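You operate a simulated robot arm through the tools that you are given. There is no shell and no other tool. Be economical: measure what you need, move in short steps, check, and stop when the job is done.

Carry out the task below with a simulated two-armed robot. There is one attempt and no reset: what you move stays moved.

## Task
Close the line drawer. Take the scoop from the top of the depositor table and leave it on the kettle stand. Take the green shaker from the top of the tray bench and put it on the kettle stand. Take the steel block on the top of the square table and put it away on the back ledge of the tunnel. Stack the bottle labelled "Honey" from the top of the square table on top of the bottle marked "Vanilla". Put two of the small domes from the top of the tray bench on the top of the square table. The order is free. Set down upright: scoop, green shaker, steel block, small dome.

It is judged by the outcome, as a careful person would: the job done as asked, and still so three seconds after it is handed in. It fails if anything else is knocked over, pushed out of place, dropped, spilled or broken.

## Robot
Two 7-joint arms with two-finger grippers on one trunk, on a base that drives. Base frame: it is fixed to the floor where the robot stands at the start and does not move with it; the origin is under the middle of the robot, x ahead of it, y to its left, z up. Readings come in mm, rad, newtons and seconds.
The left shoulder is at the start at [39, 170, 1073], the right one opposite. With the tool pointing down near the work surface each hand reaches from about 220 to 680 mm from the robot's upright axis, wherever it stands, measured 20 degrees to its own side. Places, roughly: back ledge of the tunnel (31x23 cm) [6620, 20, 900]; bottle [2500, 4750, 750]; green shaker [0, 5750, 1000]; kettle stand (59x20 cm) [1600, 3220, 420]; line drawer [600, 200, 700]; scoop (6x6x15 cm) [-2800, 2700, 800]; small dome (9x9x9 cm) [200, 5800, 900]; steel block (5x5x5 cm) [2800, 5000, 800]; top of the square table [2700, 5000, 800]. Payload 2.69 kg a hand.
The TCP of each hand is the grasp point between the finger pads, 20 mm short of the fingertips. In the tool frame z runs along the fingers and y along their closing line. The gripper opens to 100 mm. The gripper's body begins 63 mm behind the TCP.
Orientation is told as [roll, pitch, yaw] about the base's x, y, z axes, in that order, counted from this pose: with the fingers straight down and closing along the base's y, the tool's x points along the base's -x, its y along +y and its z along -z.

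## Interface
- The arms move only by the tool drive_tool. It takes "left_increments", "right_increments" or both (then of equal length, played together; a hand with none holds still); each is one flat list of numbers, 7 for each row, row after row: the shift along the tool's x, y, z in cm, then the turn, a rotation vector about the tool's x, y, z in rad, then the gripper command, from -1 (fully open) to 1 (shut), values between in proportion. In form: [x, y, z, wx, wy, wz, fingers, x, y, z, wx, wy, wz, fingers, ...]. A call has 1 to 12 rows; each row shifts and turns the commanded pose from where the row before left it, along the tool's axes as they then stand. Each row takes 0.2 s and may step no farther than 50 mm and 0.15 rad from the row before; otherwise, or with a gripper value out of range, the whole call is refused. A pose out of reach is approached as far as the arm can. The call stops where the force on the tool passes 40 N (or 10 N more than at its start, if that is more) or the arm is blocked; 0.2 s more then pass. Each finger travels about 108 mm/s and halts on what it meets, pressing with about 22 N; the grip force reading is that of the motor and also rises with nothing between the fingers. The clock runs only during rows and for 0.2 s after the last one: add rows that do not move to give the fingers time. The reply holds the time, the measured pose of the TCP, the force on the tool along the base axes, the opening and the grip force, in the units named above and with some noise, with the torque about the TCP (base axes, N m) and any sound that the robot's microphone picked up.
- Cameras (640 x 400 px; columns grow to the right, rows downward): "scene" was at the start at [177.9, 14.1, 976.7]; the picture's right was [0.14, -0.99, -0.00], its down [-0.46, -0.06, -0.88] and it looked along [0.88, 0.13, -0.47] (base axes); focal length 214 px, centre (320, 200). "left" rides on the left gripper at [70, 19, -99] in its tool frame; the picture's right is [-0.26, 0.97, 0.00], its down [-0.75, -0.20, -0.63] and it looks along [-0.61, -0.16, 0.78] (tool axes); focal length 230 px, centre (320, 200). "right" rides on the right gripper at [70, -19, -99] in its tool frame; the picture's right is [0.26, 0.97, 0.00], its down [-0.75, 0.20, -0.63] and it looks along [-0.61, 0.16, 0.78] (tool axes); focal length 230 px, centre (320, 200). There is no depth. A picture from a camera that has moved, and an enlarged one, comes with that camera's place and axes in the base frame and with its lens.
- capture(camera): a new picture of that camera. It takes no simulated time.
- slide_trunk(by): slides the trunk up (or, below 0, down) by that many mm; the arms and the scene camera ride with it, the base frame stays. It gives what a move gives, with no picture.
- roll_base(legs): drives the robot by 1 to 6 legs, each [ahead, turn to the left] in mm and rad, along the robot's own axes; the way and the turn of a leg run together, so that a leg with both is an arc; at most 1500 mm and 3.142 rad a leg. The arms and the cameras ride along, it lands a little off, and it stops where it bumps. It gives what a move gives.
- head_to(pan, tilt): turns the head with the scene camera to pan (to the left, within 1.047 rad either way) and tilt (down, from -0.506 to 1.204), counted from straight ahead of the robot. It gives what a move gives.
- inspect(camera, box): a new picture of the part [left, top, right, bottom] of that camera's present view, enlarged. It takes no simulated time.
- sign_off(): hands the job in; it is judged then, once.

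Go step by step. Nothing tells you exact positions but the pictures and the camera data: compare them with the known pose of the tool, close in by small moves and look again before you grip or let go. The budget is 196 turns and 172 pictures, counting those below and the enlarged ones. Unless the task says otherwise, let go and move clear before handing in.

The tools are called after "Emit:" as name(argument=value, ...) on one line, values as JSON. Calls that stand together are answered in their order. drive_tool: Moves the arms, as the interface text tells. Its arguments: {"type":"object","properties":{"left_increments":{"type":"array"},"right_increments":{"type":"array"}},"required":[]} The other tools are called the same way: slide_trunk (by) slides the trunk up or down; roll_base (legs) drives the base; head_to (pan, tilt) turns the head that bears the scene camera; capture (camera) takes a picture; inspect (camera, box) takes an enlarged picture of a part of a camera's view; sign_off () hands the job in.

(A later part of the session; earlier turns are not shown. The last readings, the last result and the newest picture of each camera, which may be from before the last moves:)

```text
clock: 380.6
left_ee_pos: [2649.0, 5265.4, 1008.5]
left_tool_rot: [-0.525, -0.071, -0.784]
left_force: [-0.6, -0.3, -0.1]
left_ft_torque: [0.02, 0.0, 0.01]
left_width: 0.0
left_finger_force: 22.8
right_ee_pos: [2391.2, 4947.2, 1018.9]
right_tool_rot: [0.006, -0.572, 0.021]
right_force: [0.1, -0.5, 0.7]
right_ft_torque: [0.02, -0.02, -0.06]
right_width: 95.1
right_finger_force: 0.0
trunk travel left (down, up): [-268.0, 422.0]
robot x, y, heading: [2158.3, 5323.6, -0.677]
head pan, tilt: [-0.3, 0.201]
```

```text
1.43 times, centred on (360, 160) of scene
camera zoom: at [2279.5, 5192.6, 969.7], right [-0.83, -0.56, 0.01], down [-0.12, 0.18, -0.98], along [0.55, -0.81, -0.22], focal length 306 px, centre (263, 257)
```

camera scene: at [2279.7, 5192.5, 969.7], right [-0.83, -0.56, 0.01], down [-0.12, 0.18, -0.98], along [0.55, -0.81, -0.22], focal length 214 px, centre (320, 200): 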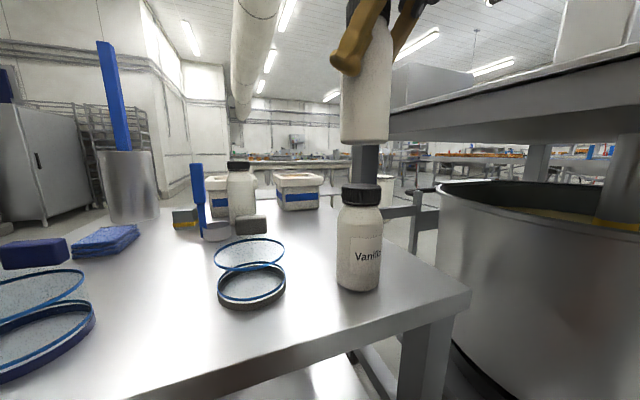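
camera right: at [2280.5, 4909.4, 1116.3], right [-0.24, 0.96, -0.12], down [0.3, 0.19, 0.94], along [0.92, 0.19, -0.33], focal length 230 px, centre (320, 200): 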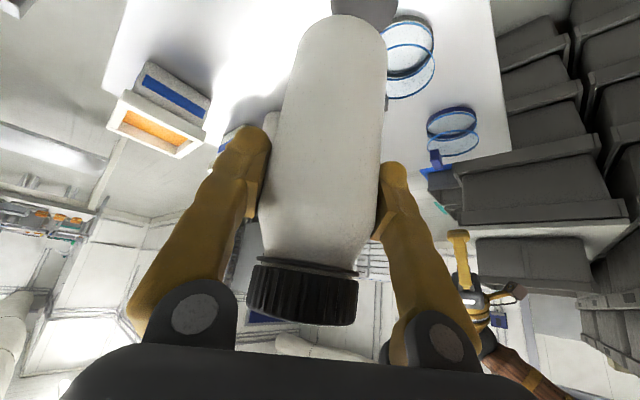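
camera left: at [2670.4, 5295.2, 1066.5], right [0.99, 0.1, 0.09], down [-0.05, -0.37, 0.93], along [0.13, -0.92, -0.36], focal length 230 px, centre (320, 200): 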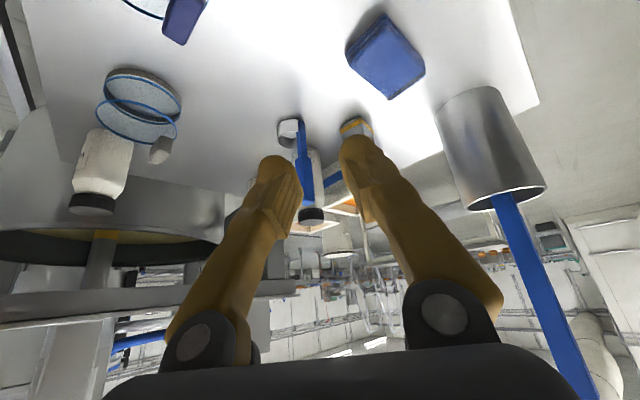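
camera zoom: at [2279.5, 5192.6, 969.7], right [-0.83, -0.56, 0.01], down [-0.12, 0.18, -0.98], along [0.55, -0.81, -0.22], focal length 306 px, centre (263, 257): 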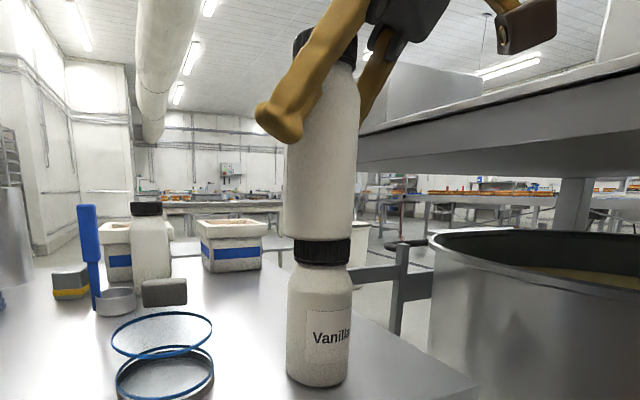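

The stack stands. Withdrawing the right hand along its axis, well clear.

Emit:
drive_tool(right_increments=[0, 0, -3, 0, 0, 0, -0.9, 0, 0, -4.5, 0, 0, 0, -0.9, 0, 0, -4.5, 0, 0, 0, -0.9, 0, 0, -4.5, 0, 0, 0, -0.5, 0, 0, 0, 0, 0.14, 0, 1, 0, 0, 0, 0, 0.14, 0, 1, 0, 0, 0, 0, 0.14, 0, 1, 0, 0, 0, 0, 0.14, 0, 1], left_increments=[3, 0, -3, 0, 0, 0, 1, 3, 0, -3, -0.12, 0, 0, 1, 3, 0, -3, -0.12, 0, 0, 1, 2, 0, -3, -0.12, 0, 0, 1, 0, 0, 0, -0.12, 0, 0, 1, 0, 0, 0, 0, 0, 0, 1, 0, 0, 0, 0, 0, 0, 1, 0, 0, 0, 0, 0, 0, 1])

Emit:
capture(camera="scene")

```text
clock: 382.4
left_ee_pos: [2615.3, 5387.8, 1103.3]
left_tool_rot: [-0.048, -0.058, -0.784]
left_force: [0.4, -0.6, 0.0]
left_ft_torque: [0.0, 0.01, -0.02]
left_width: 0.0
left_finger_force: 22.1
left hand out of reach, approached as far as the arm can: row 5
right_ee_pos: [2300.9, 4945.9, 1161.0]
right_tool_rot: [-0.001, -0.016, 0.023]
right_force: [0.9, 0.1, 0.2]
right_ft_torque: [-0.02, 0.02, 0.03]
right_width: 0.0
right_finger_force: 22.2
trunk travel left (down, up): [-268.0, 422.0]
robot x, y, heading: [2160.1, 5323.2, -0.672]
head pan, tilt: [-0.3, 0.201]
```

```text
33 pictures are left
camera scene: at [2280.0, 5192.7, 969.6], right [-0.83, -0.56, 0.01], down [-0.13, 0.18, -0.98], along [0.55, -0.81, -0.22], focal length 214 px, centre (320, 200)
```

scene: 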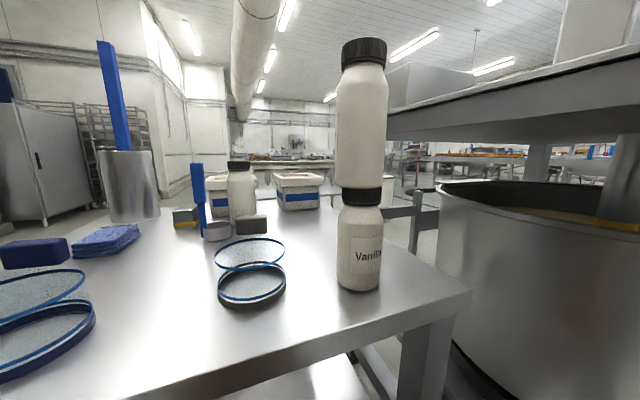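

Honey rests squarely on Vanilla. Next the green shaker: I'll back out and go round to the bench's other long side, near which the shaker stands (≈ [-105, 5705], top z 930).

Emit:
slide_trunk(by=110)

Emit:
roll_base(legs=[[-900, 0], [0, -1.5], [0, -1.44]])

```text
clock: 383.8
left_ee_pos: [2615.8, 5386.5, 1212.2]
left_tool_rot: [-0.05, -0.058, -0.784]
left_force: [0.3, -0.3, 0.2]
left_ft_torque: [-0.01, 0.0, -0.01]
left_width: 0.1
left_finger_force: 21.5
right_ee_pos: [2299.6, 4945.4, 1269.2]
right_tool_rot: [-0.002, -0.017, 0.023]
right_force: [0.1, 0.8, 1.1]
right_ft_torque: [0.0, 0.03, 0.01]
right_width: 0.0
right_finger_force: 22.1
trunk travel left (down, up): [-378.0, 312.0]
robot x, y, heading: [2160.8, 5319.4, -0.676]
head pan, tilt: [-0.3, 0.201]
```

```text
clock: 395.8
left_ee_pos: [1032.6, 5712.4, 1211.5]
left_tool_rot: [-0.059, -0.049, 2.577]
left_force: [0.4, -0.4, 0.1]
left_ft_torque: [-0.01, 0.0, 0.01]
left_width: 0.2
left_finger_force: 22.0
right_ee_pos: [1248.1, 6214.3, 1270.2]
right_tool_rot: [0.0, -0.016, -2.899]
right_force: [0.1, -0.5, -0.5]
right_ft_torque: [-0.01, 0.02, 0.02]
right_width: 0.1
right_finger_force: 21.8
trunk travel left (down, up): [-378.0, 312.0]
robot x, y, heading: [1462.0, 5866.5, 2.685]
head pan, tilt: [-0.3, 0.201]
```

Heading is right. Driving round the bench's end and facing it from the far side.

Emit:
roll_base(legs=[[1500, 0], [70, 0], [0, 1.29], [620, 0], [0, 1.65]])

Emit:
head_to(pan=-0.1, tilt=0.6)

Emit:
capture(camera="scene")

```text
clock: 407.8
left_ee_pos: [85.3, 6050.0, 1212.3]
left_tool_rot: [-0.086, -0.031, -2.425]
left_force: [-0.3, 1.2, -0.6]
left_ft_torque: [-0.09, 0.01, -0.04]
left_width: 0.0
left_finger_force: 22.3
right_ee_pos: [-333.0, 6414.6, 1270.8]
right_tool_rot: [-0.002, -0.017, -1.616]
right_force: [0.6, 1.2, 0.6]
right_ft_torque: [-0.07, -0.02, 0.01]
right_width: 0.0
right_finger_force: 22.0
trunk travel left (down, up): [-378.0, 312.0]
robot x, y, heading: [22.3, 6486.3, -2.282]
head pan, tilt: [-0.3, 0.201]
stopped in leg 4: the robot was blocked; the commanded pose is now the measured one
```

```text
clock: 408.7
left_ee_pos: [87.0, 6049.2, 1206.4]
left_tool_rot: [-0.094, -0.013, -2.427]
left_force: [-0.3, 1.3, -0.1]
left_ft_torque: [0.0, 0.01, 0.04]
left_width: 0.1
left_finger_force: 22.3
right_ee_pos: [-333.8, 6413.7, 1267.7]
right_tool_rot: [0.009, -0.002, -1.617]
right_force: [0.5, 1.5, 0.5]
right_ft_torque: [0.01, 0.03, 0.02]
right_width: 0.2
right_finger_force: 22.3
trunk travel left (down, up): [-378.0, 312.0]
robot x, y, heading: [27.5, 6483.4, -2.278]
head pan, tilt: [-0.099, 0.6]
```

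```text
32 pictures are left
camera scene: at [-96.6, 6360.5, 1043.1], right [-0.69, 0.72, 0.0], down [0.42, 0.4, -0.82], along [-0.59, -0.56, -0.58], focal length 214 px, centre (320, 200)
```

scene: 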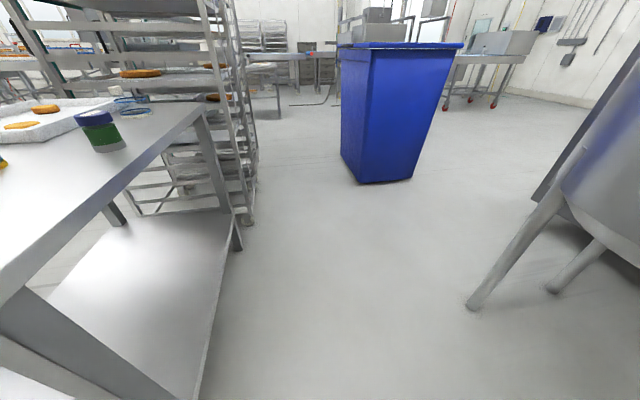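

The turn was interrupted but the lane is open. From here I only need to go straight about 300 mm and the left hand can take the shaker sideways.

Emit:
roll_base(legs=[[300, 0]])

Emit:
head_to(pan=0.75, tilt=0.6)

Emit:
capture(camera="scene")

Emit:
capture(camera="left")

```text
clock: 410.8
left_ee_pos: [-106.1, 5817.2, 1207.0]
left_tool_rot: [-0.096, -0.012, -2.416]
left_force: [0.3, -0.8, 0.1]
left_ft_torque: [0.03, -0.04, 0.04]
left_width: 0.0
left_finger_force: 21.7
right_ee_pos: [-529.8, 6178.0, 1266.5]
right_tool_rot: [0.01, -0.001, -1.611]
right_force: [-0.1, -0.5, 0.3]
right_ft_torque: [0.04, 0.01, -0.02]
right_width: 0.1
right_finger_force: 22.1
trunk travel left (down, up): [-378.0, 312.0]
robot x, y, heading: [-172.1, 6254.5, -2.266]
head pan, tilt: [-0.099, 0.6]
```

```text
clock: 411.9
left_ee_pos: [-94.5, 5830.4, 1197.2]
left_tool_rot: [-0.116, 0.022, -2.412]
left_force: [-0.3, 0.3, 1.2]
left_ft_torque: [0.03, 0.03, 0.02]
left_width: 0.0
left_finger_force: 22.1
right_ee_pos: [-521.0, 6190.7, 1258.2]
right_tool_rot: [0.03, 0.026, -1.61]
right_force: [0.0, -1.0, 0.2]
right_ft_torque: [0.01, 0.01, -0.02]
right_width: 0.1
right_finger_force: 22.2
trunk travel left (down, up): [-378.0, 312.0]
robot x, y, heading: [-171.3, 6254.6, -2.271]
head pan, tilt: [0.75, 0.6]
```

```text
31 pictures are left
camera scene: at [-223.3, 6102.2, 1043.3], right [-1.0, -0.05, -0.01], down [-0.02, 0.57, -0.82], along [0.05, -0.82, -0.58], focal length 214 px, centre (320, 200)
```

scene: 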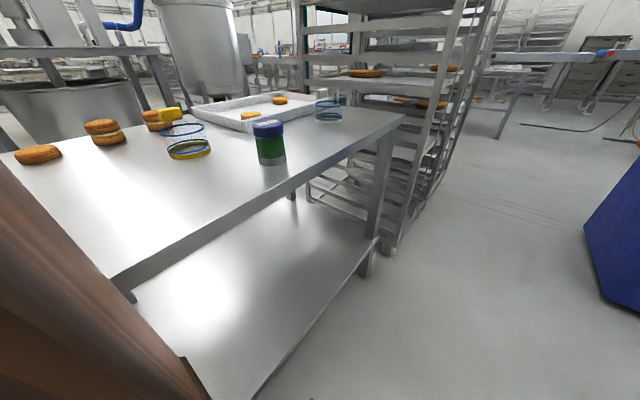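

```text
30 pictures are left
camera left: at [-25.1, 5853.0, 1293.7], right [0.45, -0.89, -0.12], down [-0.65, -0.41, 0.63], along [-0.61, -0.21, -0.76], focal length 230 px, centre (320, 200)
```

left: 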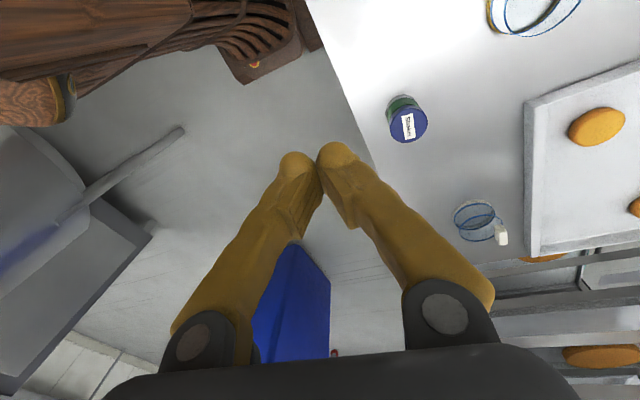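

The shaker's lid is at about [-103, 5710, 935]. Levelling the left hand, opening, moving over it and partway down.

Emit:
drive_tool(left_increments=[-2.9, 2.8, 0, -0.055, -0.01, 0, -1, -2.9, 2.8, 0, -0.055, -0.01, 0, -1, -2.8, 2.8, 0, 0, 0, 0, -1, 0, 0, 4.7, 0, 0, 0, -1, 0, 0, 4.7, 0, 0, 0, -1, 0, 0, 4.7, 0, 0, 0, -1, 0, 0, 4.7, 0, 0, 0, -1, 0, 0, 0, 0, 0, 0, -1])

Emit:
capture(camera="left")

```text
clock: 413.7
left_ee_pos: [-107.9, 5703.8, 1024.4]
left_tool_rot: [0.018, -0.049, -2.415]
left_force: [0.9, -0.4, -0.7]
left_ft_torque: [-0.06, 0.0, -0.02]
left_width: 100.2
left_finger_force: 0.0
right_ee_pos: [-520.2, 6190.2, 1259.5]
right_tool_rot: [0.028, 0.027, -1.611]
right_force: [-0.4, 0.4, 0.0]
right_ft_torque: [-0.06, 0.01, -0.01]
right_width: 0.0
right_finger_force: 22.2
trunk travel left (down, up): [-378.0, 312.0]
robot x, y, heading: [-174.2, 6252.8, -2.272]
head pan, tilt: [0.75, 0.6]
```

```text
29 pictures are left
camera left: at [-44.0, 5740.6, 1119.0], right [0.45, -0.89, 0.03], down [-0.68, -0.32, 0.66], along [-0.58, -0.32, -0.75], focal length 230 px, centre (320, 200)
```

left: 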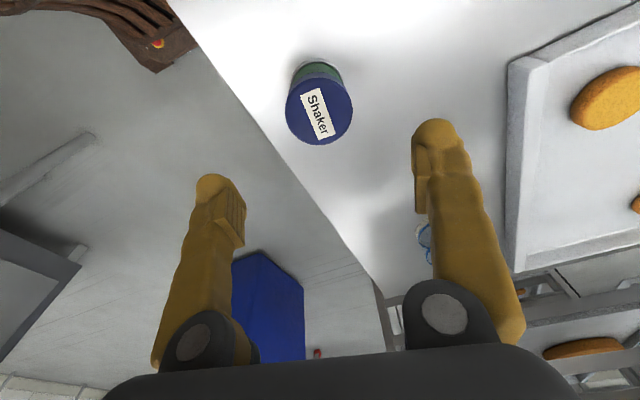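

Lined up within 10 mm. Correcting, descending and closing on the shaker.

Emit:
drive_tool(left_increments=[1.0, 0.4, 0, 0.018, 0.045, 0, -1, 0, 0, 3.8, 0, 0, 0, -1, 0, 0, 3.8, 0, 0, 0, -1, 0, 0, 3.7, 0, 0, 0, -1, 0, 0, 0, 0, 0, 0, -1, 0, 0, 0, 0, 0, 0, 0, 0, 0, 0, 0, 0, 0, 1, 0, 0, 0, 0, 0, 0, 1, 0, 0, 0, 0, 0, 0, 1])

Emit:
drive_tool(left_increments=[0, 0, -2, 0, 0, 0, 1, 0, 0, -4.5, 0, 0, 0, 1, 0, 0, -4.5, 0, 0, 0, 1, 0, 0, -4.5, 0, 0, 0, 1, 0, 0, 0, 0, 0, 0, 1])

Emit:
capture(camera="scene")

```text
clock: 415.7
left_ee_pos: [-98.4, 5707.9, 910.6]
left_tool_rot: [0.0, -0.004, -2.415]
left_force: [-0.6, 0.8, 0.3]
left_ft_torque: [-0.01, -0.03, -0.01]
left_width: 54.0
left_finger_force: 22.1
right_ee_pos: [-521.9, 6189.8, 1259.9]
right_tool_rot: [0.031, 0.028, -1.608]
right_force: [0.3, 0.2, -0.1]
right_ft_torque: [0.03, 0.05, 0.01]
right_width: 0.0
right_finger_force: 22.2
trunk travel left (down, up): [-378.0, 312.0]
robot x, y, heading: [-172.8, 6254.7, -2.268]
head pan, tilt: [0.75, 0.6]
```

```text
clock: 416.9
left_ee_pos: [-97.7, 5705.8, 1066.9]
left_tool_rot: [-0.002, -0.002, -2.416]
left_force: [-0.4, 0.8, -1.3]
left_ft_torque: [0.0, 0.0, -0.02]
left_width: 53.8
left_finger_force: 21.7
right_ee_pos: [-520.6, 6188.6, 1257.7]
right_tool_rot: [0.03, 0.03, -1.609]
right_force: [0.6, -0.2, 0.3]
right_ft_torque: [0.02, 0.02, 0.01]
right_width: 0.0
right_finger_force: 22.2
trunk travel left (down, up): [-378.0, 312.0]
robot x, y, heading: [-171.1, 6257.2, -2.27]
head pan, tilt: [0.75, 0.6]
```

```text
28 pictures are left
camera scene: at [-223.4, 6101.4, 1043.2], right [-1.0, -0.05, -0.01], down [-0.02, 0.58, -0.82], along [0.05, -0.82, -0.58], focal length 214 px, centre (320, 200)
```

scene: 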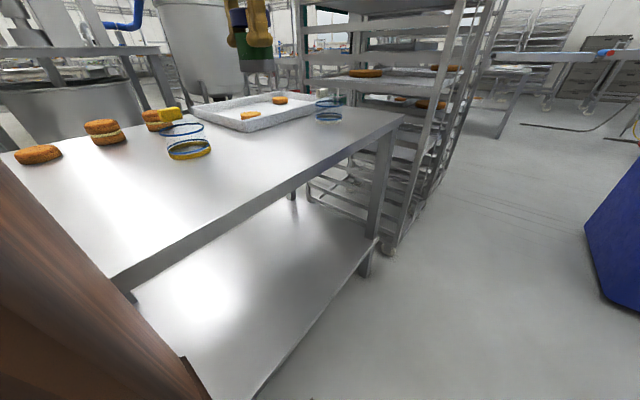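

The green shaker is held. I'll draw it in and take the known route back by odometry.

Emit:
drive_tool(left_increments=[0, -4, -1, 0, 0, 0, 1, 0, -4, -1, 0, 0, 0, 1, 0, -4, -1, 0, 0, 0, 1, 0, -4, -1, 0, 0, 0, 1, 0, 0, 0, 0, 0, 0, 1])

Emit:
roll_base(legs=[[-380, 0], [0, 1.748], [1300, 0], [0, -1.484]])

```text
clock: 418.1
left_ee_pos: [-200.4, 5829.5, 1098.1]
left_tool_rot: [-0.006, 0.023, -2.414]
left_force: [0.1, 0.2, -1.7]
left_ft_torque: [0.02, 0.01, -0.02]
left_width: 54.1
left_finger_force: 22.3
right_ee_pos: [-519.4, 6188.5, 1259.4]
right_tool_rot: [0.029, 0.029, -1.609]
right_force: [-0.1, -0.6, 0.0]
right_ft_torque: [-0.03, 0.04, -0.03]
right_width: 0.0
right_finger_force: 22.0
trunk travel left (down, up): [-378.0, 312.0]
robot x, y, heading: [-171.4, 6258.6, -2.266]
head pan, tilt: [0.75, 0.6]
```

```text
clock: 426.1
left_ee_pos: [535.9, 6590.4, 1089.3]
left_tool_rot: [-0.014, 0.058, -0.632]
left_force: [1.2, -0.3, -0.8]
left_ft_torque: [0.1, 0.05, -0.05]
left_width: 53.8
left_finger_force: 22.1
right_ee_pos: [246.1, 6201.8, 1266.7]
right_tool_rot: [0.013, 0.011, 0.175]
right_force: [1.0, -1.7, 0.2]
right_ft_torque: [0.11, 0.06, 0.02]
right_width: 0.1
right_finger_force: 21.7
trunk travel left (down, up): [-378.0, 312.0]
robot x, y, heading: [134.3, 6510.7, -0.444]
head pan, tilt: [0.75, 0.6]
stopped in leg 3: the robot was blocked; the commanded pose is now the measured one
```

Another hiccup at a leg's start; continuing from the reported pose.

Emit:
roll_base(legs=[[0, -0.076], [1229, 0], [0, -1.486]])

```text
clock: 436.5
left_ee_pos: [1292.8, 5478.7, 1096.9]
left_tool_rot: [-0.023, 0.034, -2.19]
left_force: [0.0, -0.1, -1.7]
left_ft_torque: [-0.01, -0.02, -0.01]
left_width: 53.4
left_finger_force: 22.4
right_ee_pos: [905.2, 5778.5, 1273.9]
right_tool_rot: [-0.014, -0.024, -1.384]
right_force: [-0.2, 0.1, -0.2]
right_ft_torque: [0.02, 0.0, -0.01]
right_width: 0.1
right_finger_force: 21.7
trunk travel left (down, up): [-378.0, 312.0]
robot x, y, heading: [1214.1, 5888.6, -2.004]
head pan, tilt: [0.75, 0.6]
```

Emit:
roll_base(legs=[[1500, 0], [1500, 0], [410, 0], [0, 1.322]])

Emit:
head_to(pan=0, tilt=0.3)

```text
clock: 456.7
left_ee_pos: [195.5, 2767.1, 1091.7]
left_tool_rot: [-0.033, 0.051, -0.817]
left_force: [-0.4, -0.3, -1.7]
left_ft_torque: [-0.02, -0.03, 0.02]
left_width: 53.4
left_finger_force: 22.1
right_ee_pos: [-184.9, 2446.8, 1276.5]
right_tool_rot: [-0.022, -0.031, -0.01]
right_force: [0.5, -0.2, 0.8]
right_ft_torque: [0.02, -0.02, -0.02]
right_width: 0.0
right_finger_force: 21.5
trunk travel left (down, up): [-378.0, 312.0]
robot x, y, heading: [-220.2, 2754.8, -0.63]
head pan, tilt: [0.75, 0.6]
```

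```text
clock: 457.8
left_ee_pos: [176.6, 2779.1, 1079.1]
left_tool_rot: [-0.042, 0.099, -0.817]
left_force: [-1.4, 0.2, -0.3]
left_ft_torque: [0.0, -0.01, -0.06]
left_width: 53.0
left_finger_force: 22.1
right_ee_pos: [-197.8, 2454.5, 1273.0]
right_tool_rot: [-0.005, -0.006, -0.012]
right_force: [-0.1, 1.9, 0.1]
right_ft_torque: [-0.05, 0.03, -0.03]
right_width: 0.0
right_finger_force: 22.0
trunk travel left (down, up): [-378.0, 312.0]
robot x, y, heading: [-211.6, 2755.7, -0.631]
head pan, tilt: [0.0, 0.3]
```

Emit:
roll_base(legs=[[0, -0.05], [1000, 0], [941, 0], [0, 1.79]])

```text
clock: 472.3
left_ee_pos: [1193.3, 1931.5, 1088.3]
left_tool_rot: [-0.044, 0.061, 0.928]
left_force: [0.6, 0.2, -1.1]
left_ft_torque: [0.02, 0.06, 0.03]
left_width: 53.1
left_finger_force: 22.0
right_ee_pos: [1577.1, 1609.0, 1277.9]
right_tool_rot: [-0.027, -0.037, 1.736]
right_force: [0.0, -0.6, -0.4]
right_ft_torque: [0.0, -0.01, -0.01]
right_width: 0.0
right_finger_force: 21.7
trunk travel left (down, up): [-378.0, 312.0]
robot x, y, heading: [1289.8, 1537.1, 1.111]
head pan, tilt: [0.0, 0.3]
```

Emit:
roll_base(legs=[[1500, 0], [22, 0], [0, 1.36]])

Emit:
head_to(pan=0.1, tilt=0.8)

Emit:
capture(camera="scene")

```text
clock: 483.5
left_ee_pos: [1558.0, 2861.5, 1084.7]
left_tool_rot: [-0.053, 0.076, 2.314]
left_force: [-0.2, -0.4, -0.7]
left_ft_torque: [-0.02, -0.04, -0.01]
left_width: 53.1
left_finger_force: 21.6
right_ee_pos: [1953.1, 3178.2, 1280.6]
right_tool_rot: [-0.036, -0.05, 3.123]
right_force: [0.6, -0.4, -0.1]
right_ft_torque: [-0.01, 0.01, 0.02]
right_width: 0.0
right_finger_force: 21.5
trunk travel left (down, up): [-378.0, 312.0]
robot x, y, heading: [1952.3, 2899.9, 2.503]
head pan, tilt: [0.0, 0.3]
```

```text
clock: 484.5
left_ee_pos: [1576.1, 2849.6, 1072.9]
left_tool_rot: [-0.062, 0.119, 2.315]
left_force: [-0.3, 1.3, -1.2]
left_ft_torque: [0.0, 0.0, 0.01]
left_width: 53.2
left_finger_force: 22.5
right_ee_pos: [1964.3, 3170.6, 1278.2]
right_tool_rot: [-0.021, -0.024, 3.12]
right_force: [0.3, 0.2, 0.7]
right_ft_torque: [0.0, 0.0, -0.02]
right_width: 0.1
right_finger_force: 22.0
trunk travel left (down, up): [-378.0, 312.0]
robot x, y, heading: [1959.9, 2908.4, 2.499]
head pan, tilt: [0.099, 0.799]
```

```text
27 pictures are left
camera scene: at [1818.0, 2998.8, 1026.2], right [0.52, 0.86, 0.0], down [0.62, -0.38, -0.69], along [-0.59, 0.35, -0.73], focal length 214 px, centre (320, 200)
```

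scene: 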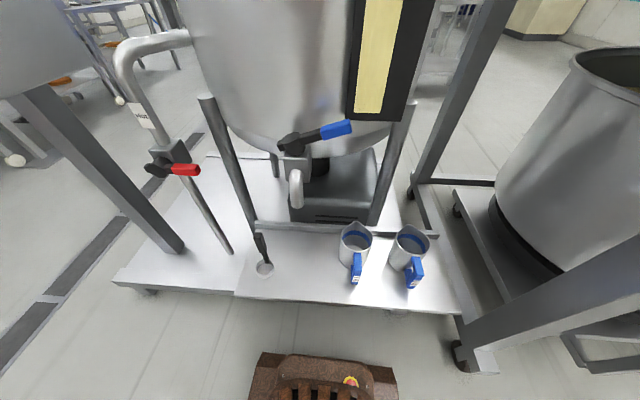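

The free spot is between the scoop and the first mug: shaker target ≈ [1566, 3093]. Lowering the trunk, then moving over it with the hand levelled.

Emit:
slide_trunk(by=-265)

Emit:
drive_tool(left_increments=[0, 0, 0, -0.03, -0.06, -0.115, 1, 0, 0, 0, -0.03, -0.06, -0.115, 1, -2.9, -3.9, 0, 0, 0, 0, 1, -2.9, -3.9, 0, 0, 0, 0, 1, -2.9, -3.9, 0, 0, 0, 0, 1, -2.9, -3.9, 0, 0, 0, 0, 1, -2.9, -3.9, 0, 0, 0, 0, 1, 0, 0, 0, 0, 0, 0, 1])

Emit:
capture(camera="scene")

```text
clock: 487.2
left_ee_pos: [1574.7, 2849.5, 812.3]
left_tool_rot: [-0.06, 0.108, 2.316]
left_force: [0.8, -0.1, -0.9]
left_ft_torque: [-0.05, -0.01, 0.03]
left_width: 53.1
left_finger_force: 21.6
right_ee_pos: [1964.2, 3169.4, 1014.2]
right_tool_rot: [-0.025, -0.035, 3.121]
right_force: [-0.4, -0.5, 0.2]
right_ft_torque: [0.02, 0.04, -0.01]
right_width: 0.1
right_finger_force: 21.6
trunk travel left (down, up): [-113.0, 577.0]
robot x, y, heading: [1957.2, 2903.7, 2.5]
head pan, tilt: [0.099, 0.799]
```

```text
clock: 489.0
left_ee_pos: [1533.0, 3093.3, 812.4]
left_tool_rot: [0.011, -0.059, 2.549]
left_force: [-0.1, 0.5, -1.5]
left_ft_torque: [0.0, -0.01, -0.01]
left_width: 53.0
left_finger_force: 22.2
left hand out of reach, approached as far as the arm can: row 1, 2
right_ee_pos: [1965.0, 3170.1, 1013.5]
right_tool_rot: [-0.026, -0.033, 3.121]
right_force: [0.2, 0.2, 0.5]
right_ft_torque: [0.01, 0.03, 0.02]
right_width: 0.0
right_finger_force: 22.1
trunk travel left (down, up): [-113.0, 577.0]
robot x, y, heading: [1960.0, 2904.2, 2.498]
head pan, tilt: [0.099, 0.799]
```

```text
26 pictures are left
camera scene: at [1821.9, 2995.9, 761.2], right [0.52, 0.86, 0.0], down [0.62, -0.38, -0.68], along [-0.59, 0.35, -0.73], focal length 214 px, centre (320, 200)
```

scene: 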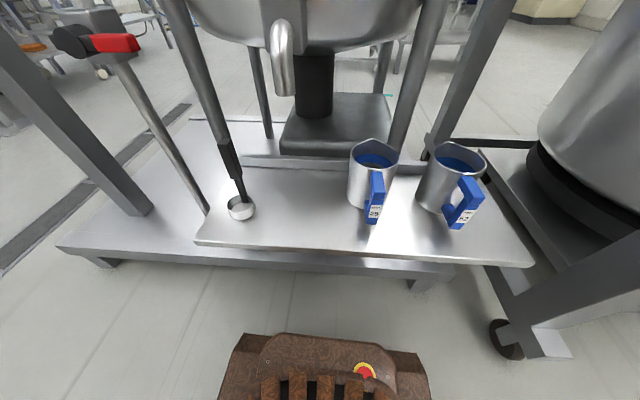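

Correcting 33 mm and lowering to just above the shelf.

Emit:
drive_tool(left_increments=[1.4, -0.9, 0, 0, 0.028, 0, 1, 1.3, -0.9, 0, 0, 0.027, 0, 1, 0, 0, 4.8, 0, 0, 0, 1, 0, 0, 4.8, 0, 0, 0, 1, 0, 0, 4.8, 0, 0, 0, 1, 0, 0, 4.8, 0, 0, 0, 1, 0, 0, 4.8, 0, 0, 0, 1, 0, 0, 4.5, 0, 0, 0, 1, 0, 0, 0, 0, 0, 0, 1])

Emit:
capture(camera="scene")

```text
clock: 491.0
left_ee_pos: [1558.5, 3088.8, 526.8]
left_tool_rot: [-0.002, -0.004, 2.57]
left_force: [0.1, -0.4, -1.5]
left_ft_torque: [0.02, -0.01, -0.03]
left_width: 53.2
left_finger_force: 21.7
right_ee_pos: [1964.7, 3170.0, 1014.2]
right_tool_rot: [-0.026, -0.032, 3.121]
right_force: [-0.3, -0.1, 0.4]
right_ft_torque: [0.02, 0.01, 0.01]
right_width: 0.2
right_finger_force: 21.7
trunk travel left (down, up): [-113.0, 577.0]
robot x, y, heading: [1957.0, 2904.7, 2.5]
head pan, tilt: [0.099, 0.799]
```

```text
25 pictures are left
camera scene: at [1821.8, 2995.8, 761.2], right [0.52, 0.86, 0.0], down [0.62, -0.38, -0.68], along [-0.59, 0.35, -0.73], focal length 214 px, centre (320, 200)
```

scene: 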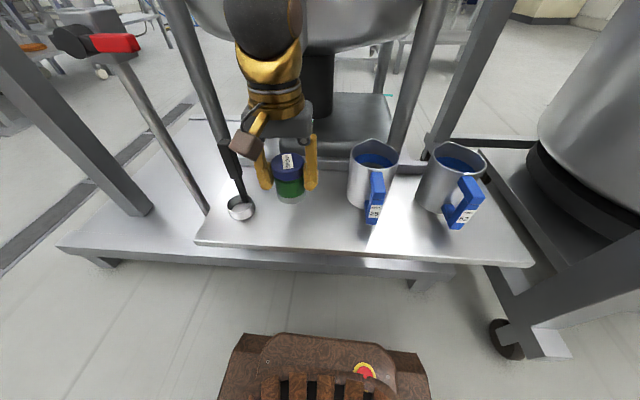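

Well placed. Lowering slowly to contact.

Emit:
drive_tool(left_increments=[0, 0, 1.5, 0, 0, 0, 1, 0, 0, 1, 0, 0, 0, 1, 0, 0, 0.6, 0, 0, 0, 1, 0, 0, 0.4, 0, 0, 0, 1, 0, 0, 0, 0, 0, 0, 1])

Emit:
drive_tool(left_increments=[0, 0, 0.4, 0, 0, 0, 1, 0, 0, 0, 0, 0, 0, 1])

```text
clock: 492.2
left_ee_pos: [1557.8, 3087.5, 490.6]
left_tool_rot: [0.004, -0.002, 2.563]
left_force: [0.1, 0.3, -1.6]
left_ft_torque: [0.01, -0.04, 0.04]
left_width: 52.8
left_finger_force: 22.1
right_ee_pos: [1964.3, 3168.1, 1012.9]
right_tool_rot: [-0.024, -0.031, 3.121]
right_force: [-0.3, 0.3, 0.1]
right_ft_torque: [-0.04, 0.0, -0.01]
right_width: 0.0
right_finger_force: 22.2
trunk travel left (down, up): [-113.0, 577.0]
robot x, y, heading: [1955.7, 2906.7, 2.502]
head pan, tilt: [0.099, 0.799]
```

```text
clock: 492.8
left_ee_pos: [1559.0, 3088.0, 486.2]
left_tool_rot: [0.004, -0.001, 2.563]
left_force: [-0.1, -1.1, -1.8]
left_ft_torque: [-0.06, -0.04, -0.01]
left_width: 53.3
left_finger_force: 22.0
right_ee_pos: [1964.8, 3169.8, 1014.4]
right_tool_rot: [-0.025, -0.032, 3.12]
right_force: [-0.2, 0.6, 0.5]
right_ft_torque: [0.0, 0.0, -0.01]
right_width: 0.1
right_finger_force: 21.7
trunk travel left (down, up): [-113.0, 577.0]
robot x, y, heading: [1956.1, 2904.1, 2.506]
head pan, tilt: [0.099, 0.799]
```

Emit:
drive_tool(left_increments=[0, 0, 0.4, 0, 0, 0, 1, 0, 0, 0, 0, 0, 0, 1])

Emit:
drive_tool(left_increments=[0, 0, 0.35, 0, 0, 0, 1, 0, 0, 0, 0, 0, 0, 1])

```text
clock: 493.4
left_ee_pos: [1559.0, 3089.1, 481.7]
left_tool_rot: [0.004, -0.003, 2.564]
left_force: [-0.2, -0.1, -0.7]
left_ft_torque: [-0.01, 0.03, 0.03]
left_width: 52.9
left_finger_force: 22.0
right_ee_pos: [1966.0, 3169.6, 1013.4]
right_tool_rot: [-0.024, -0.031, 3.12]
right_force: [0.3, -0.6, 0.0]
right_ft_torque: [0.0, 0.01, 0.03]
right_width: 0.0
right_finger_force: 22.2
trunk travel left (down, up): [-113.0, 577.0]
robot x, y, heading: [1957.1, 2904.5, 2.499]
head pan, tilt: [0.099, 0.799]
```

```text
clock: 494.0
left_ee_pos: [1558.2, 3087.4, 479.2]
left_tool_rot: [0.005, -0.002, 2.559]
left_force: [-0.3, -0.1, -1.3]
left_ft_torque: [0.02, 0.0, -0.01]
left_width: 53.1
left_finger_force: 21.8
right_ee_pos: [1966.2, 3169.5, 1012.8]
right_tool_rot: [-0.023, -0.033, 3.123]
right_force: [0.5, 0.2, 0.4]
right_ft_torque: [-0.02, 0.05, 0.01]
right_width: 0.0
right_finger_force: 22.3
trunk travel left (down, up): [-113.0, 577.0]
robot x, y, heading: [1956.1, 2901.8, 2.502]
head pan, tilt: [0.099, 0.799]
```

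Still free at 479. A zoomed look to judge the gap.

Emit:
inspect(camera="scene", box=[230, 130, 350, 260])

```text
3.08 times, centred on (290, 195) of scene
camera zoom: at [1821.8, 2995.9, 761.2], right [0.52, 0.86, 0.0], down [0.62, -0.38, -0.68], along [-0.59, 0.35, -0.73], focal length 660 px, centre (412, 215)
```

zoom: 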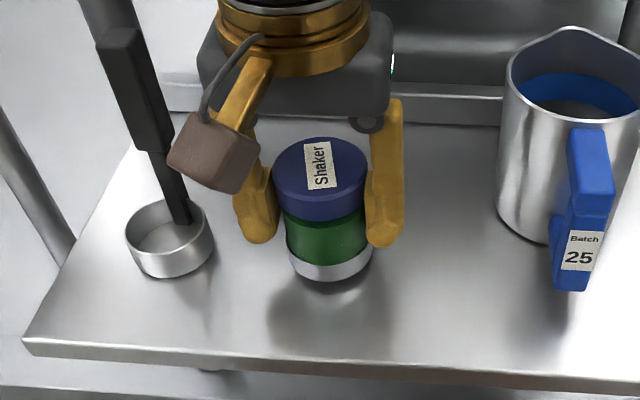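

A few millimetres remain. Continuing.

Emit:
drive_tool(left_increments=[0, 0, 0.35, 0, 0, 0, 1, 0, 0, 0.3, 0, 0, 0, 1, 0, 0, 0, 0, 0, 0, 1])

Emit:
drive_tool(left_increments=[0, 0, 0.3, 0, 0, 0, 1, 0, 0, 0, 0, 0, 0, 1])

```text
clock: 494.8
left_ee_pos: [1560.2, 3087.9, 472.7]
left_tool_rot: [0.008, -0.002, 2.558]
left_force: [-0.8, -0.3, -2.0]
left_ft_torque: [-0.01, -0.01, -0.04]
left_width: 53.0
left_finger_force: 22.1
right_ee_pos: [1966.6, 3169.6, 1012.6]
right_tool_rot: [-0.025, -0.032, 3.123]
right_force: [0.3, 0.9, -0.7]
right_ft_torque: [0.0, -0.02, -0.02]
right_width: 0.0
right_finger_force: 21.8
trunk travel left (down, up): [-113.0, 577.0]
robot x, y, heading: [1956.8, 2901.0, 2.503]
head pan, tilt: [0.099, 0.799]
```

```text
clock: 495.4
left_ee_pos: [1558.8, 3089.9, 471.6]
left_tool_rot: [0.004, -0.004, 2.559]
left_force: [3.2, 2.0, 16.0]
left_ft_torque: [0.26, 0.39, -0.11]
left_width: 53.4
left_finger_force: 22.0
right_ee_pos: [1965.9, 3169.3, 1014.1]
right_tool_rot: [-0.026, -0.032, 3.123]
right_force: [0.4, -0.3, 0.0]
right_ft_torque: [0.02, -0.01, 0.02]
right_width: 0.0
right_finger_force: 22.0
trunk travel left (down, up): [-113.0, 577.0]
robot x, y, heading: [1958.5, 2905.9, 2.501]
head pan, tilt: [0.099, 0.799]
```

Contact. Releasing partway and rising straight up, then retracting.

Emit:
drive_tool(left_increments=[0, 0, -0.15, 0, 0, 0, 1, 0, 0, 0, 0, 0, 0, 0.1, 0, 0, 0, 0, 0, 0, -0.45, 0, 0, 0, 0, 0, 0, -0.45, 0, 0, -2.5, 0, 0, 0, -0.45, 0, 0, -4.5, 0, 0, 0, -0.45, 0, 0, -4.5, 0, 0, 0, -0.45, 0, 0, -4.5, 0, 0, 0, -0.3, 0, 0, -4.5, 0, 0, 0, 0, 4, 0, 0, 0, 0, 0, 1, 4, 0, 0, 0, 0, 0, 1, 3, 0, 0, 0, 0, 0, 1])

Emit:
capture(camera="scene")

```text
clock: 498.0
left_ee_pos: [1655.3, 3029.5, 676.7]
left_tool_rot: [0.01, -0.002, 2.545]
left_force: [-0.6, 0.8, -0.1]
left_ft_torque: [0.01, 0.01, -0.03]
left_width: 0.0
left_finger_force: 21.9
right_ee_pos: [1966.9, 3169.8, 1012.1]
right_tool_rot: [-0.027, -0.032, 3.121]
right_force: [0.3, -0.2, -0.5]
right_ft_torque: [0.01, 0.01, -0.02]
right_width: 0.0
right_finger_force: 22.1
trunk travel left (down, up): [-113.0, 577.0]
robot x, y, heading: [1957.7, 2906.0, 2.504]
head pan, tilt: [0.099, 0.799]
```

```text
23 pictures are left
camera scene: at [1821.9, 2995.8, 761.2], right [0.52, 0.86, 0.0], down [0.62, -0.38, -0.68], along [-0.59, 0.35, -0.73], focal length 214 px, centre (320, 200)
```

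scene: 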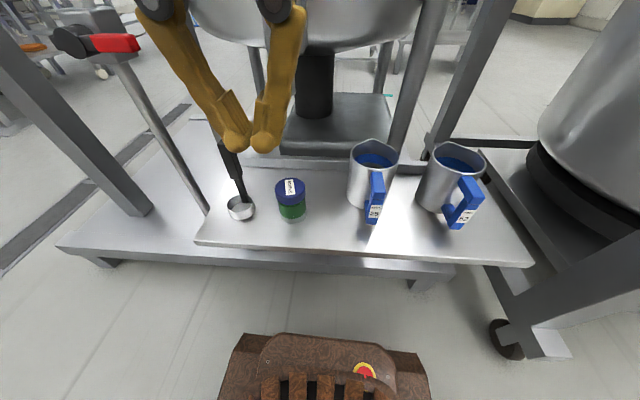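

Scoop and shaker both stand upright on the stand. Now the steel block: raising the trunk and driving back up the aisle to the square table.

Emit:
slide_trunk(by=300)

Emit:
roll_base(legs=[[-250, 0], [0, -1.464]])

```text
clock: 501.0
left_ee_pos: [1655.0, 3029.5, 976.7]
left_tool_rot: [0.012, -0.001, 2.548]
left_force: [0.6, 0.1, 0.0]
left_ft_torque: [0.02, 0.0, -0.03]
left_width: 0.0
left_finger_force: 21.8
right_ee_pos: [1963.3, 3170.7, 1311.5]
right_tool_rot: [-0.02, -0.025, 3.122]
right_force: [-0.6, 0.2, -0.5]
right_ft_torque: [-0.01, -0.03, 0.01]
right_width: 0.0
right_finger_force: 21.8
trunk travel left (down, up): [-413.0, 277.0]
robot x, y, heading: [1959.1, 2898.2, 2.501]
head pan, tilt: [0.099, 0.799]
```

```text
clock: 506.5
left_ee_pos: [2254.6, 3067.8, 976.3]
left_tool_rot: [0.012, -0.001, 1.088]
left_force: [-0.8, -0.2, -0.7]
left_ft_torque: [-0.02, -0.03, 0.02]
left_width: 0.2
left_finger_force: 22.3
right_ee_pos: [2424.5, 2771.2, 1316.8]
right_tool_rot: [-0.044, -0.057, 1.662]
right_force: [0.3, -0.2, 0.5]
right_ft_torque: [0.0, 0.0, -0.01]
right_width: 0.0
right_finger_force: 21.7
trunk travel left (down, up): [-413.0, 277.0]
robot x, y, heading: [2158.2, 2758.0, 1.039]
head pan, tilt: [0.099, 0.799]
```

Emit:
roll_base(legs=[[1400, 0], [680, 0], [0, 1.44]])

Emit:
head_to(pan=-0.1, tilt=0.75)

Emit:
capture(camera="scene")

```text
clock: 520.5
left_ee_pos: [2908.0, 4666.2, 982.0]
left_tool_rot: [0.013, -0.019, 2.566]
left_force: [-0.5, -0.2, -0.5]
left_ft_torque: [0.03, 0.01, 0.03]
left_width: 0.0
left_finger_force: 21.7
right_ee_pos: [3223.5, 4806.4, 1317.7]
right_tool_rot: [-0.05, -0.065, -3.14]
right_force: [0.1, -0.6, 0.5]
right_ft_torque: [-0.03, 0.0, 0.04]
right_width: 0.0
right_finger_force: 22.3
trunk travel left (down, up): [-413.0, 277.0]
robot x, y, heading: [3198.5, 4553.3, 2.522]
head pan, tilt: [0.099, 0.799]
```

```text
clock: 521.2
left_ee_pos: [2920.7, 4655.6, 987.1]
left_tool_rot: [0.014, -0.037, 2.568]
left_force: [0.0, -0.2, 1.1]
left_ft_torque: [0.0, 0.02, 0.0]
left_width: 0.1
left_finger_force: 22.0
right_ee_pos: [3237.9, 4797.8, 1316.0]
right_tool_rot: [-0.035, -0.04, 3.142]
right_force: [0.1, 0.5, -0.4]
right_ft_torque: [0.01, 0.04, -0.03]
right_width: 0.0
right_finger_force: 22.0
trunk travel left (down, up): [-413.0, 277.0]
robot x, y, heading: [3200.1, 4550.3, 2.519]
head pan, tilt: [-0.099, 0.75]
```

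```text
22 pictures are left
camera scene: at [3069.5, 4660.4, 1065.3], right [0.66, 0.75, 0.0], down [0.52, -0.46, -0.72], along [-0.54, 0.48, -0.69], focal length 214 px, centre (320, 200)
```

scene: 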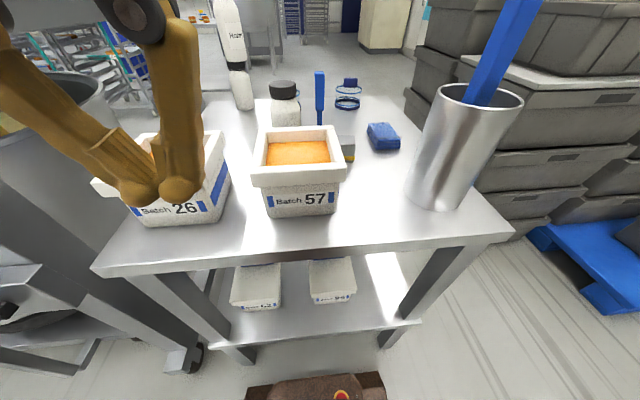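

The stack is fine and the block shows behind box 57, around [2787, 4986]. I'll turn the right wrist so the fingers close front-to-back and move it above the block.

Emit:
drive_tool(right_increments=[0, 0, 0, -0.03, 0.03, -0.135, 1, 0, 0, 0, 0, 0, -0.135, 1, 0, 0, 0, 0, 0, -0.135, 1, 0, 0, 0, 0, 0, -0.135, 1, 0, 0, 0, 0, 0, -0.135, 1, 0, 0, 0, 0, 0, -0.135, 1, 0, 0, 0, 0, 0, -0.11, 1], left_increments=[0, 0, -4, 0, 0, 0, 1, 0, 0, -4, 0, 0, 0, 1, 0, 0, -4, 0, 0, 0, 1, 0, 0, 0, 0, 0, 0, 1, 0, 0, 0, 0, 0, 0, 1, 0, 0, 0, 0, 0, 0, 1, 0, 0, 0, 0, 0, 0, 1])

Emit:
drive_tool(right_increments=[-1.23, -4.7, 0, 0, 0, 0, 1, -1.23, -4.7, 0, 0, 0, 0, 1, -1.23, -4.7, 0, 0, 0, 0, 1, -1.23, -4.7, 0, 0, 0, 0, 1, -1.23, -4.7, 0, 0, 0, 0, 1, -1.23, -4.7, 0, 0, 0, 0, 1, -1.23, -4.7, 0, 0, 0, 0, 0.3, -1.23, -4.7, 0, 0, 0, 0, -0.5, -1.23, -4.7, 0, 0, 0, 0, -0.5, -1.23, -4.7, 0, 0, 0, 0, -0.5, 0, 0, 4.5, 0, 0, 0, -0.5, 0, 0, 4.5, 0, 0, 0, -0.5])

Emit:
capture(camera="right")

```text
clock: 522.8
left_ee_pos: [2923.2, 4654.6, 1101.5]
left_tool_rot: [0.012, -0.021, 2.569]
left_force: [0.2, -0.7, 0.0]
left_ft_torque: [-0.04, 0.02, 0.01]
left_width: 0.1
left_finger_force: 22.0
right_ee_pos: [3239.6, 4795.0, 1318.4]
right_tool_rot: [-0.049, 0.0, -2.221]
right_force: [-0.6, -0.6, 0.9]
right_ft_torque: [0.05, 0.04, -0.04]
right_width: 0.0
right_finger_force: 21.8
trunk travel left (down, up): [-413.0, 277.0]
robot x, y, heading: [3201.6, 4554.3, 2.523]
head pan, tilt: [-0.099, 0.75]
```

```text
clock: 525.2
left_ee_pos: [2943.1, 4638.4, 1094.3]
left_tool_rot: [0.016, 0.019, 2.566]
left_force: [0.0, -0.3, 0.4]
left_ft_torque: [0.04, 0.08, 0.03]
left_width: 0.2
left_finger_force: 22.0
right_ee_pos: [2855.7, 4949.4, 1309.7]
right_tool_rot: [-0.073, -0.001, -2.221]
right_force: [0.3, -0.3, 0.5]
right_ft_torque: [0.08, 0.05, 0.01]
right_width: 75.2
right_finger_force: 0.0
right hand out of reach, approached as far as the arm can: row 9, 10
trunk travel left (down, up): [-413.0, 277.0]
robot x, y, heading: [3202.3, 4554.5, 2.521]
head pan, tilt: [-0.099, 0.75]
stopped in row 11 (right hand): the arm was blocked; the commanded pose is now the measured one
```

```text
21 pictures are left
camera right: at [2889.5, 5011.0, 1410.2], right [0.92, -0.38, -0.07], down [-0.26, -0.75, 0.62], along [-0.28, -0.55, -0.79], focal length 230 px, centre (320, 200)
```

right: 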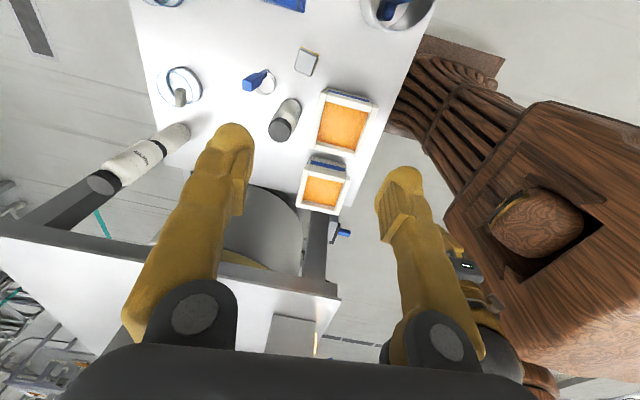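

From above, box 57's corner is the nearest obstacle and the scoop handle is farther off than I thought, so a straight-on grip (fingers closing sideways) clears better. Unwinding the wrist while coming down.

Emit:
drive_tool(right_increments=[0, 0, 2, -0.06, 0, 0.13, -0.5, 0, 0, 2, 0, 0, 0.14, -0.5, 0, 0, 2, 0, 0, 0.14, -0.5, 0, 0, 2, 0, 0, 0.14, -0.5, 0, 0, 2, 0, 0, 0.14, -0.5, 0, 0, 2, 0, 0, 0.14, -0.5, 0, 0, 2, 0, 0, 0.14, -0.5, 0, 0, 2, 0, 0, 0.14, -0.5, 0, 0, 2, 0, 0, 0.14, -0.5, 0, 0, 2, 0, 0, 0.14, -0.5, 0, 0, 2, 0, 0, 0.14, -0.5, 0, 0, 0, 0, 0, 0.14, -0.5])

```text
clock: 527.8
left_ee_pos: [2941.0, 4641.1, 1092.9]
left_tool_rot: [0.017, 0.019, 2.566]
left_force: [1.0, -0.6, -1.0]
left_ft_torque: [-0.01, 0.02, -0.02]
left_width: 0.1
left_finger_force: 21.3
right_ee_pos: [2851.1, 4952.6, 1086.9]
right_tool_rot: [0.007, -0.009, 2.388]
right_force: [0.1, -0.2, -0.2]
right_ft_torque: [-0.02, -0.01, -0.02]
right_width: 74.9
right_finger_force: 0.1
trunk travel left (down, up): [-413.0, 277.0]
robot x, y, heading: [3200.7, 4555.9, 2.519]
head pan, tilt: [-0.099, 0.75]
```

Emit:
drive_tool(right_increments=[-2.7, 1, 0, 0, 0, 0, -0.5, -2.7, 1, 0, 0, 0, 0, -0.5, 0, 0, 4, 0, 0, 0, -0.5, 0, 0, 4, 0, 0, 0, -0.5, 0, 0, 4, 0, 0, 0, -0.5, 0, 0, 0, 0, 0, 0, -0.5])

Emit:
capture(camera="right")

```text
clock: 529.2
left_ee_pos: [2940.6, 4641.5, 1092.7]
left_tool_rot: [0.017, 0.02, 2.567]
left_force: [0.6, -0.2, -0.1]
left_ft_torque: [0.02, 0.0, -0.01]
left_width: 0.0
left_finger_force: 21.9
right_ee_pos: [2795.7, 4974.5, 966.7]
right_tool_rot: [0.005, -0.01, 2.394]
right_force: [0.4, 0.3, 0.2]
right_ft_torque: [-0.02, 0.02, 0.02]
right_width: 74.8
right_finger_force: 0.1
trunk travel left (down, up): [-413.0, 277.0]
robot x, y, heading: [3201.5, 4551.6, 2.516]
head pan, tilt: [-0.099, 0.75]
```

```text
20 pictures are left
camera right: at [2860.0, 4940.0, 1065.0], right [-0.47, -0.88, 0.0], down [-0.68, 0.36, 0.64], along [-0.56, 0.3, -0.77], focal length 230 px, centre (320, 200)
```

right: 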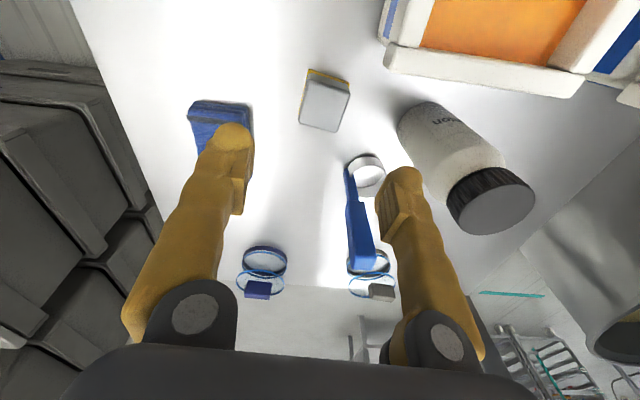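

The block is centred under the hand and neighbours are clear. Descending to z ≈ 814 and closing.

Emit:
drive_tool(right_increments=[0, -0.3, 4.8, 0, 0, 0.04, -0.5, 0, 0, 4.8, 0, 0, 0, -0.5, 0, 0, 4.8, 0, 0, 0, -0.5, 0, 0, 0.9, 0, 0, 0, -0.5, 0, 0, 0, 0, 0, 0, -0.5, 0, 0, 0, 0, 0, 0, 1, 0, 0, 0, 0, 0, 0, 1, 0, 0, 0, 0, 0, 0, 1])

Emit:
drive_tool(right_increments=[0, 0, -2, 0, 0, 0, 1, 0, 0, -4.5, 0, 0, 0, 1, 0, 0, -4.5, 0, 0, 0, 1, 0, 0, -4.5, 0, 0, 0, 1, 0, 0, -4.5, 0, 0, 0, 1, 0, 0, 0, 0, 0, 0, 1])

Emit:
capture(camera="scene")

```text
clock: 530.1
left_ee_pos: [2960.3, 4623.3, 1087.3]
left_tool_rot: [0.019, 0.058, 2.566]
left_force: [-0.7, -0.4, -0.6]
left_ft_torque: [0.04, 0.03, 0.01]
left_width: 0.0
left_finger_force: 22.6
right_ee_pos: [2804.9, 4969.1, 831.6]
right_tool_rot: [0.006, -0.023, 2.351]
right_force: [0.2, -0.1, 1.1]
right_ft_torque: [0.05, 0.02, 0.03]
right_width: 75.0
right_finger_force: 0.1
trunk travel left (down, up): [-413.0, 277.0]
robot x, y, heading: [3199.2, 4554.6, 2.518]
head pan, tilt: [-0.099, 0.75]
stopped in row 4 (right hand): the arm was blocked; the commanded pose is now the measured one
```

```text
clock: 531.5
left_ee_pos: [2958.1, 4628.4, 1085.4]
left_tool_rot: [0.02, 0.058, 2.569]
left_force: [-0.3, 0.5, 0.6]
left_ft_torque: [-0.01, -0.03, 0.04]
left_width: 0.0
left_finger_force: 22.0
right_ee_pos: [2807.1, 4965.9, 1028.2]
right_tool_rot: [0.007, -0.018, 2.35]
right_force: [-0.3, 0.5, -2.6]
right_ft_torque: [-0.04, -0.01, 0.01]
right_width: 41.3
right_finger_force: 21.7
trunk travel left (down, up): [-413.0, 277.0]
robot x, y, heading: [3200.8, 4554.1, 2.523]
head pan, tilt: [-0.099, 0.75]
```

```text
19 pictures are left
camera scene: at [3067.8, 4661.7, 1064.9], right [0.66, 0.75, 0.0], down [0.52, -0.46, -0.72], along [-0.54, 0.47, -0.69], focal length 214 px, centre (320, 200)
```

scene: 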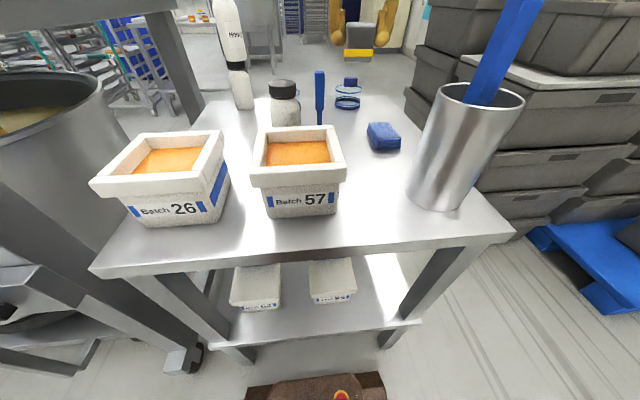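

The block is lifted, though the fingers closed while rising, so I must check the grip. Zooming.

Emit:
inspect(camera="scene", box=[300, 0, 420, 75])

```text
5.33 times, centred on (360, 38) of scene
camera zoom: at [3067.8, 4661.7, 1064.9], right [0.66, 0.75, 0.0], down [0.52, -0.46, -0.72], along [-0.54, 0.47, -0.69], focal length 1144 px, centre (107, 1067)
```

zoom: 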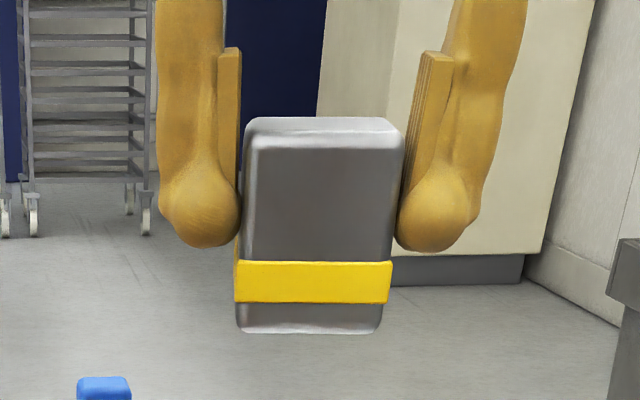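

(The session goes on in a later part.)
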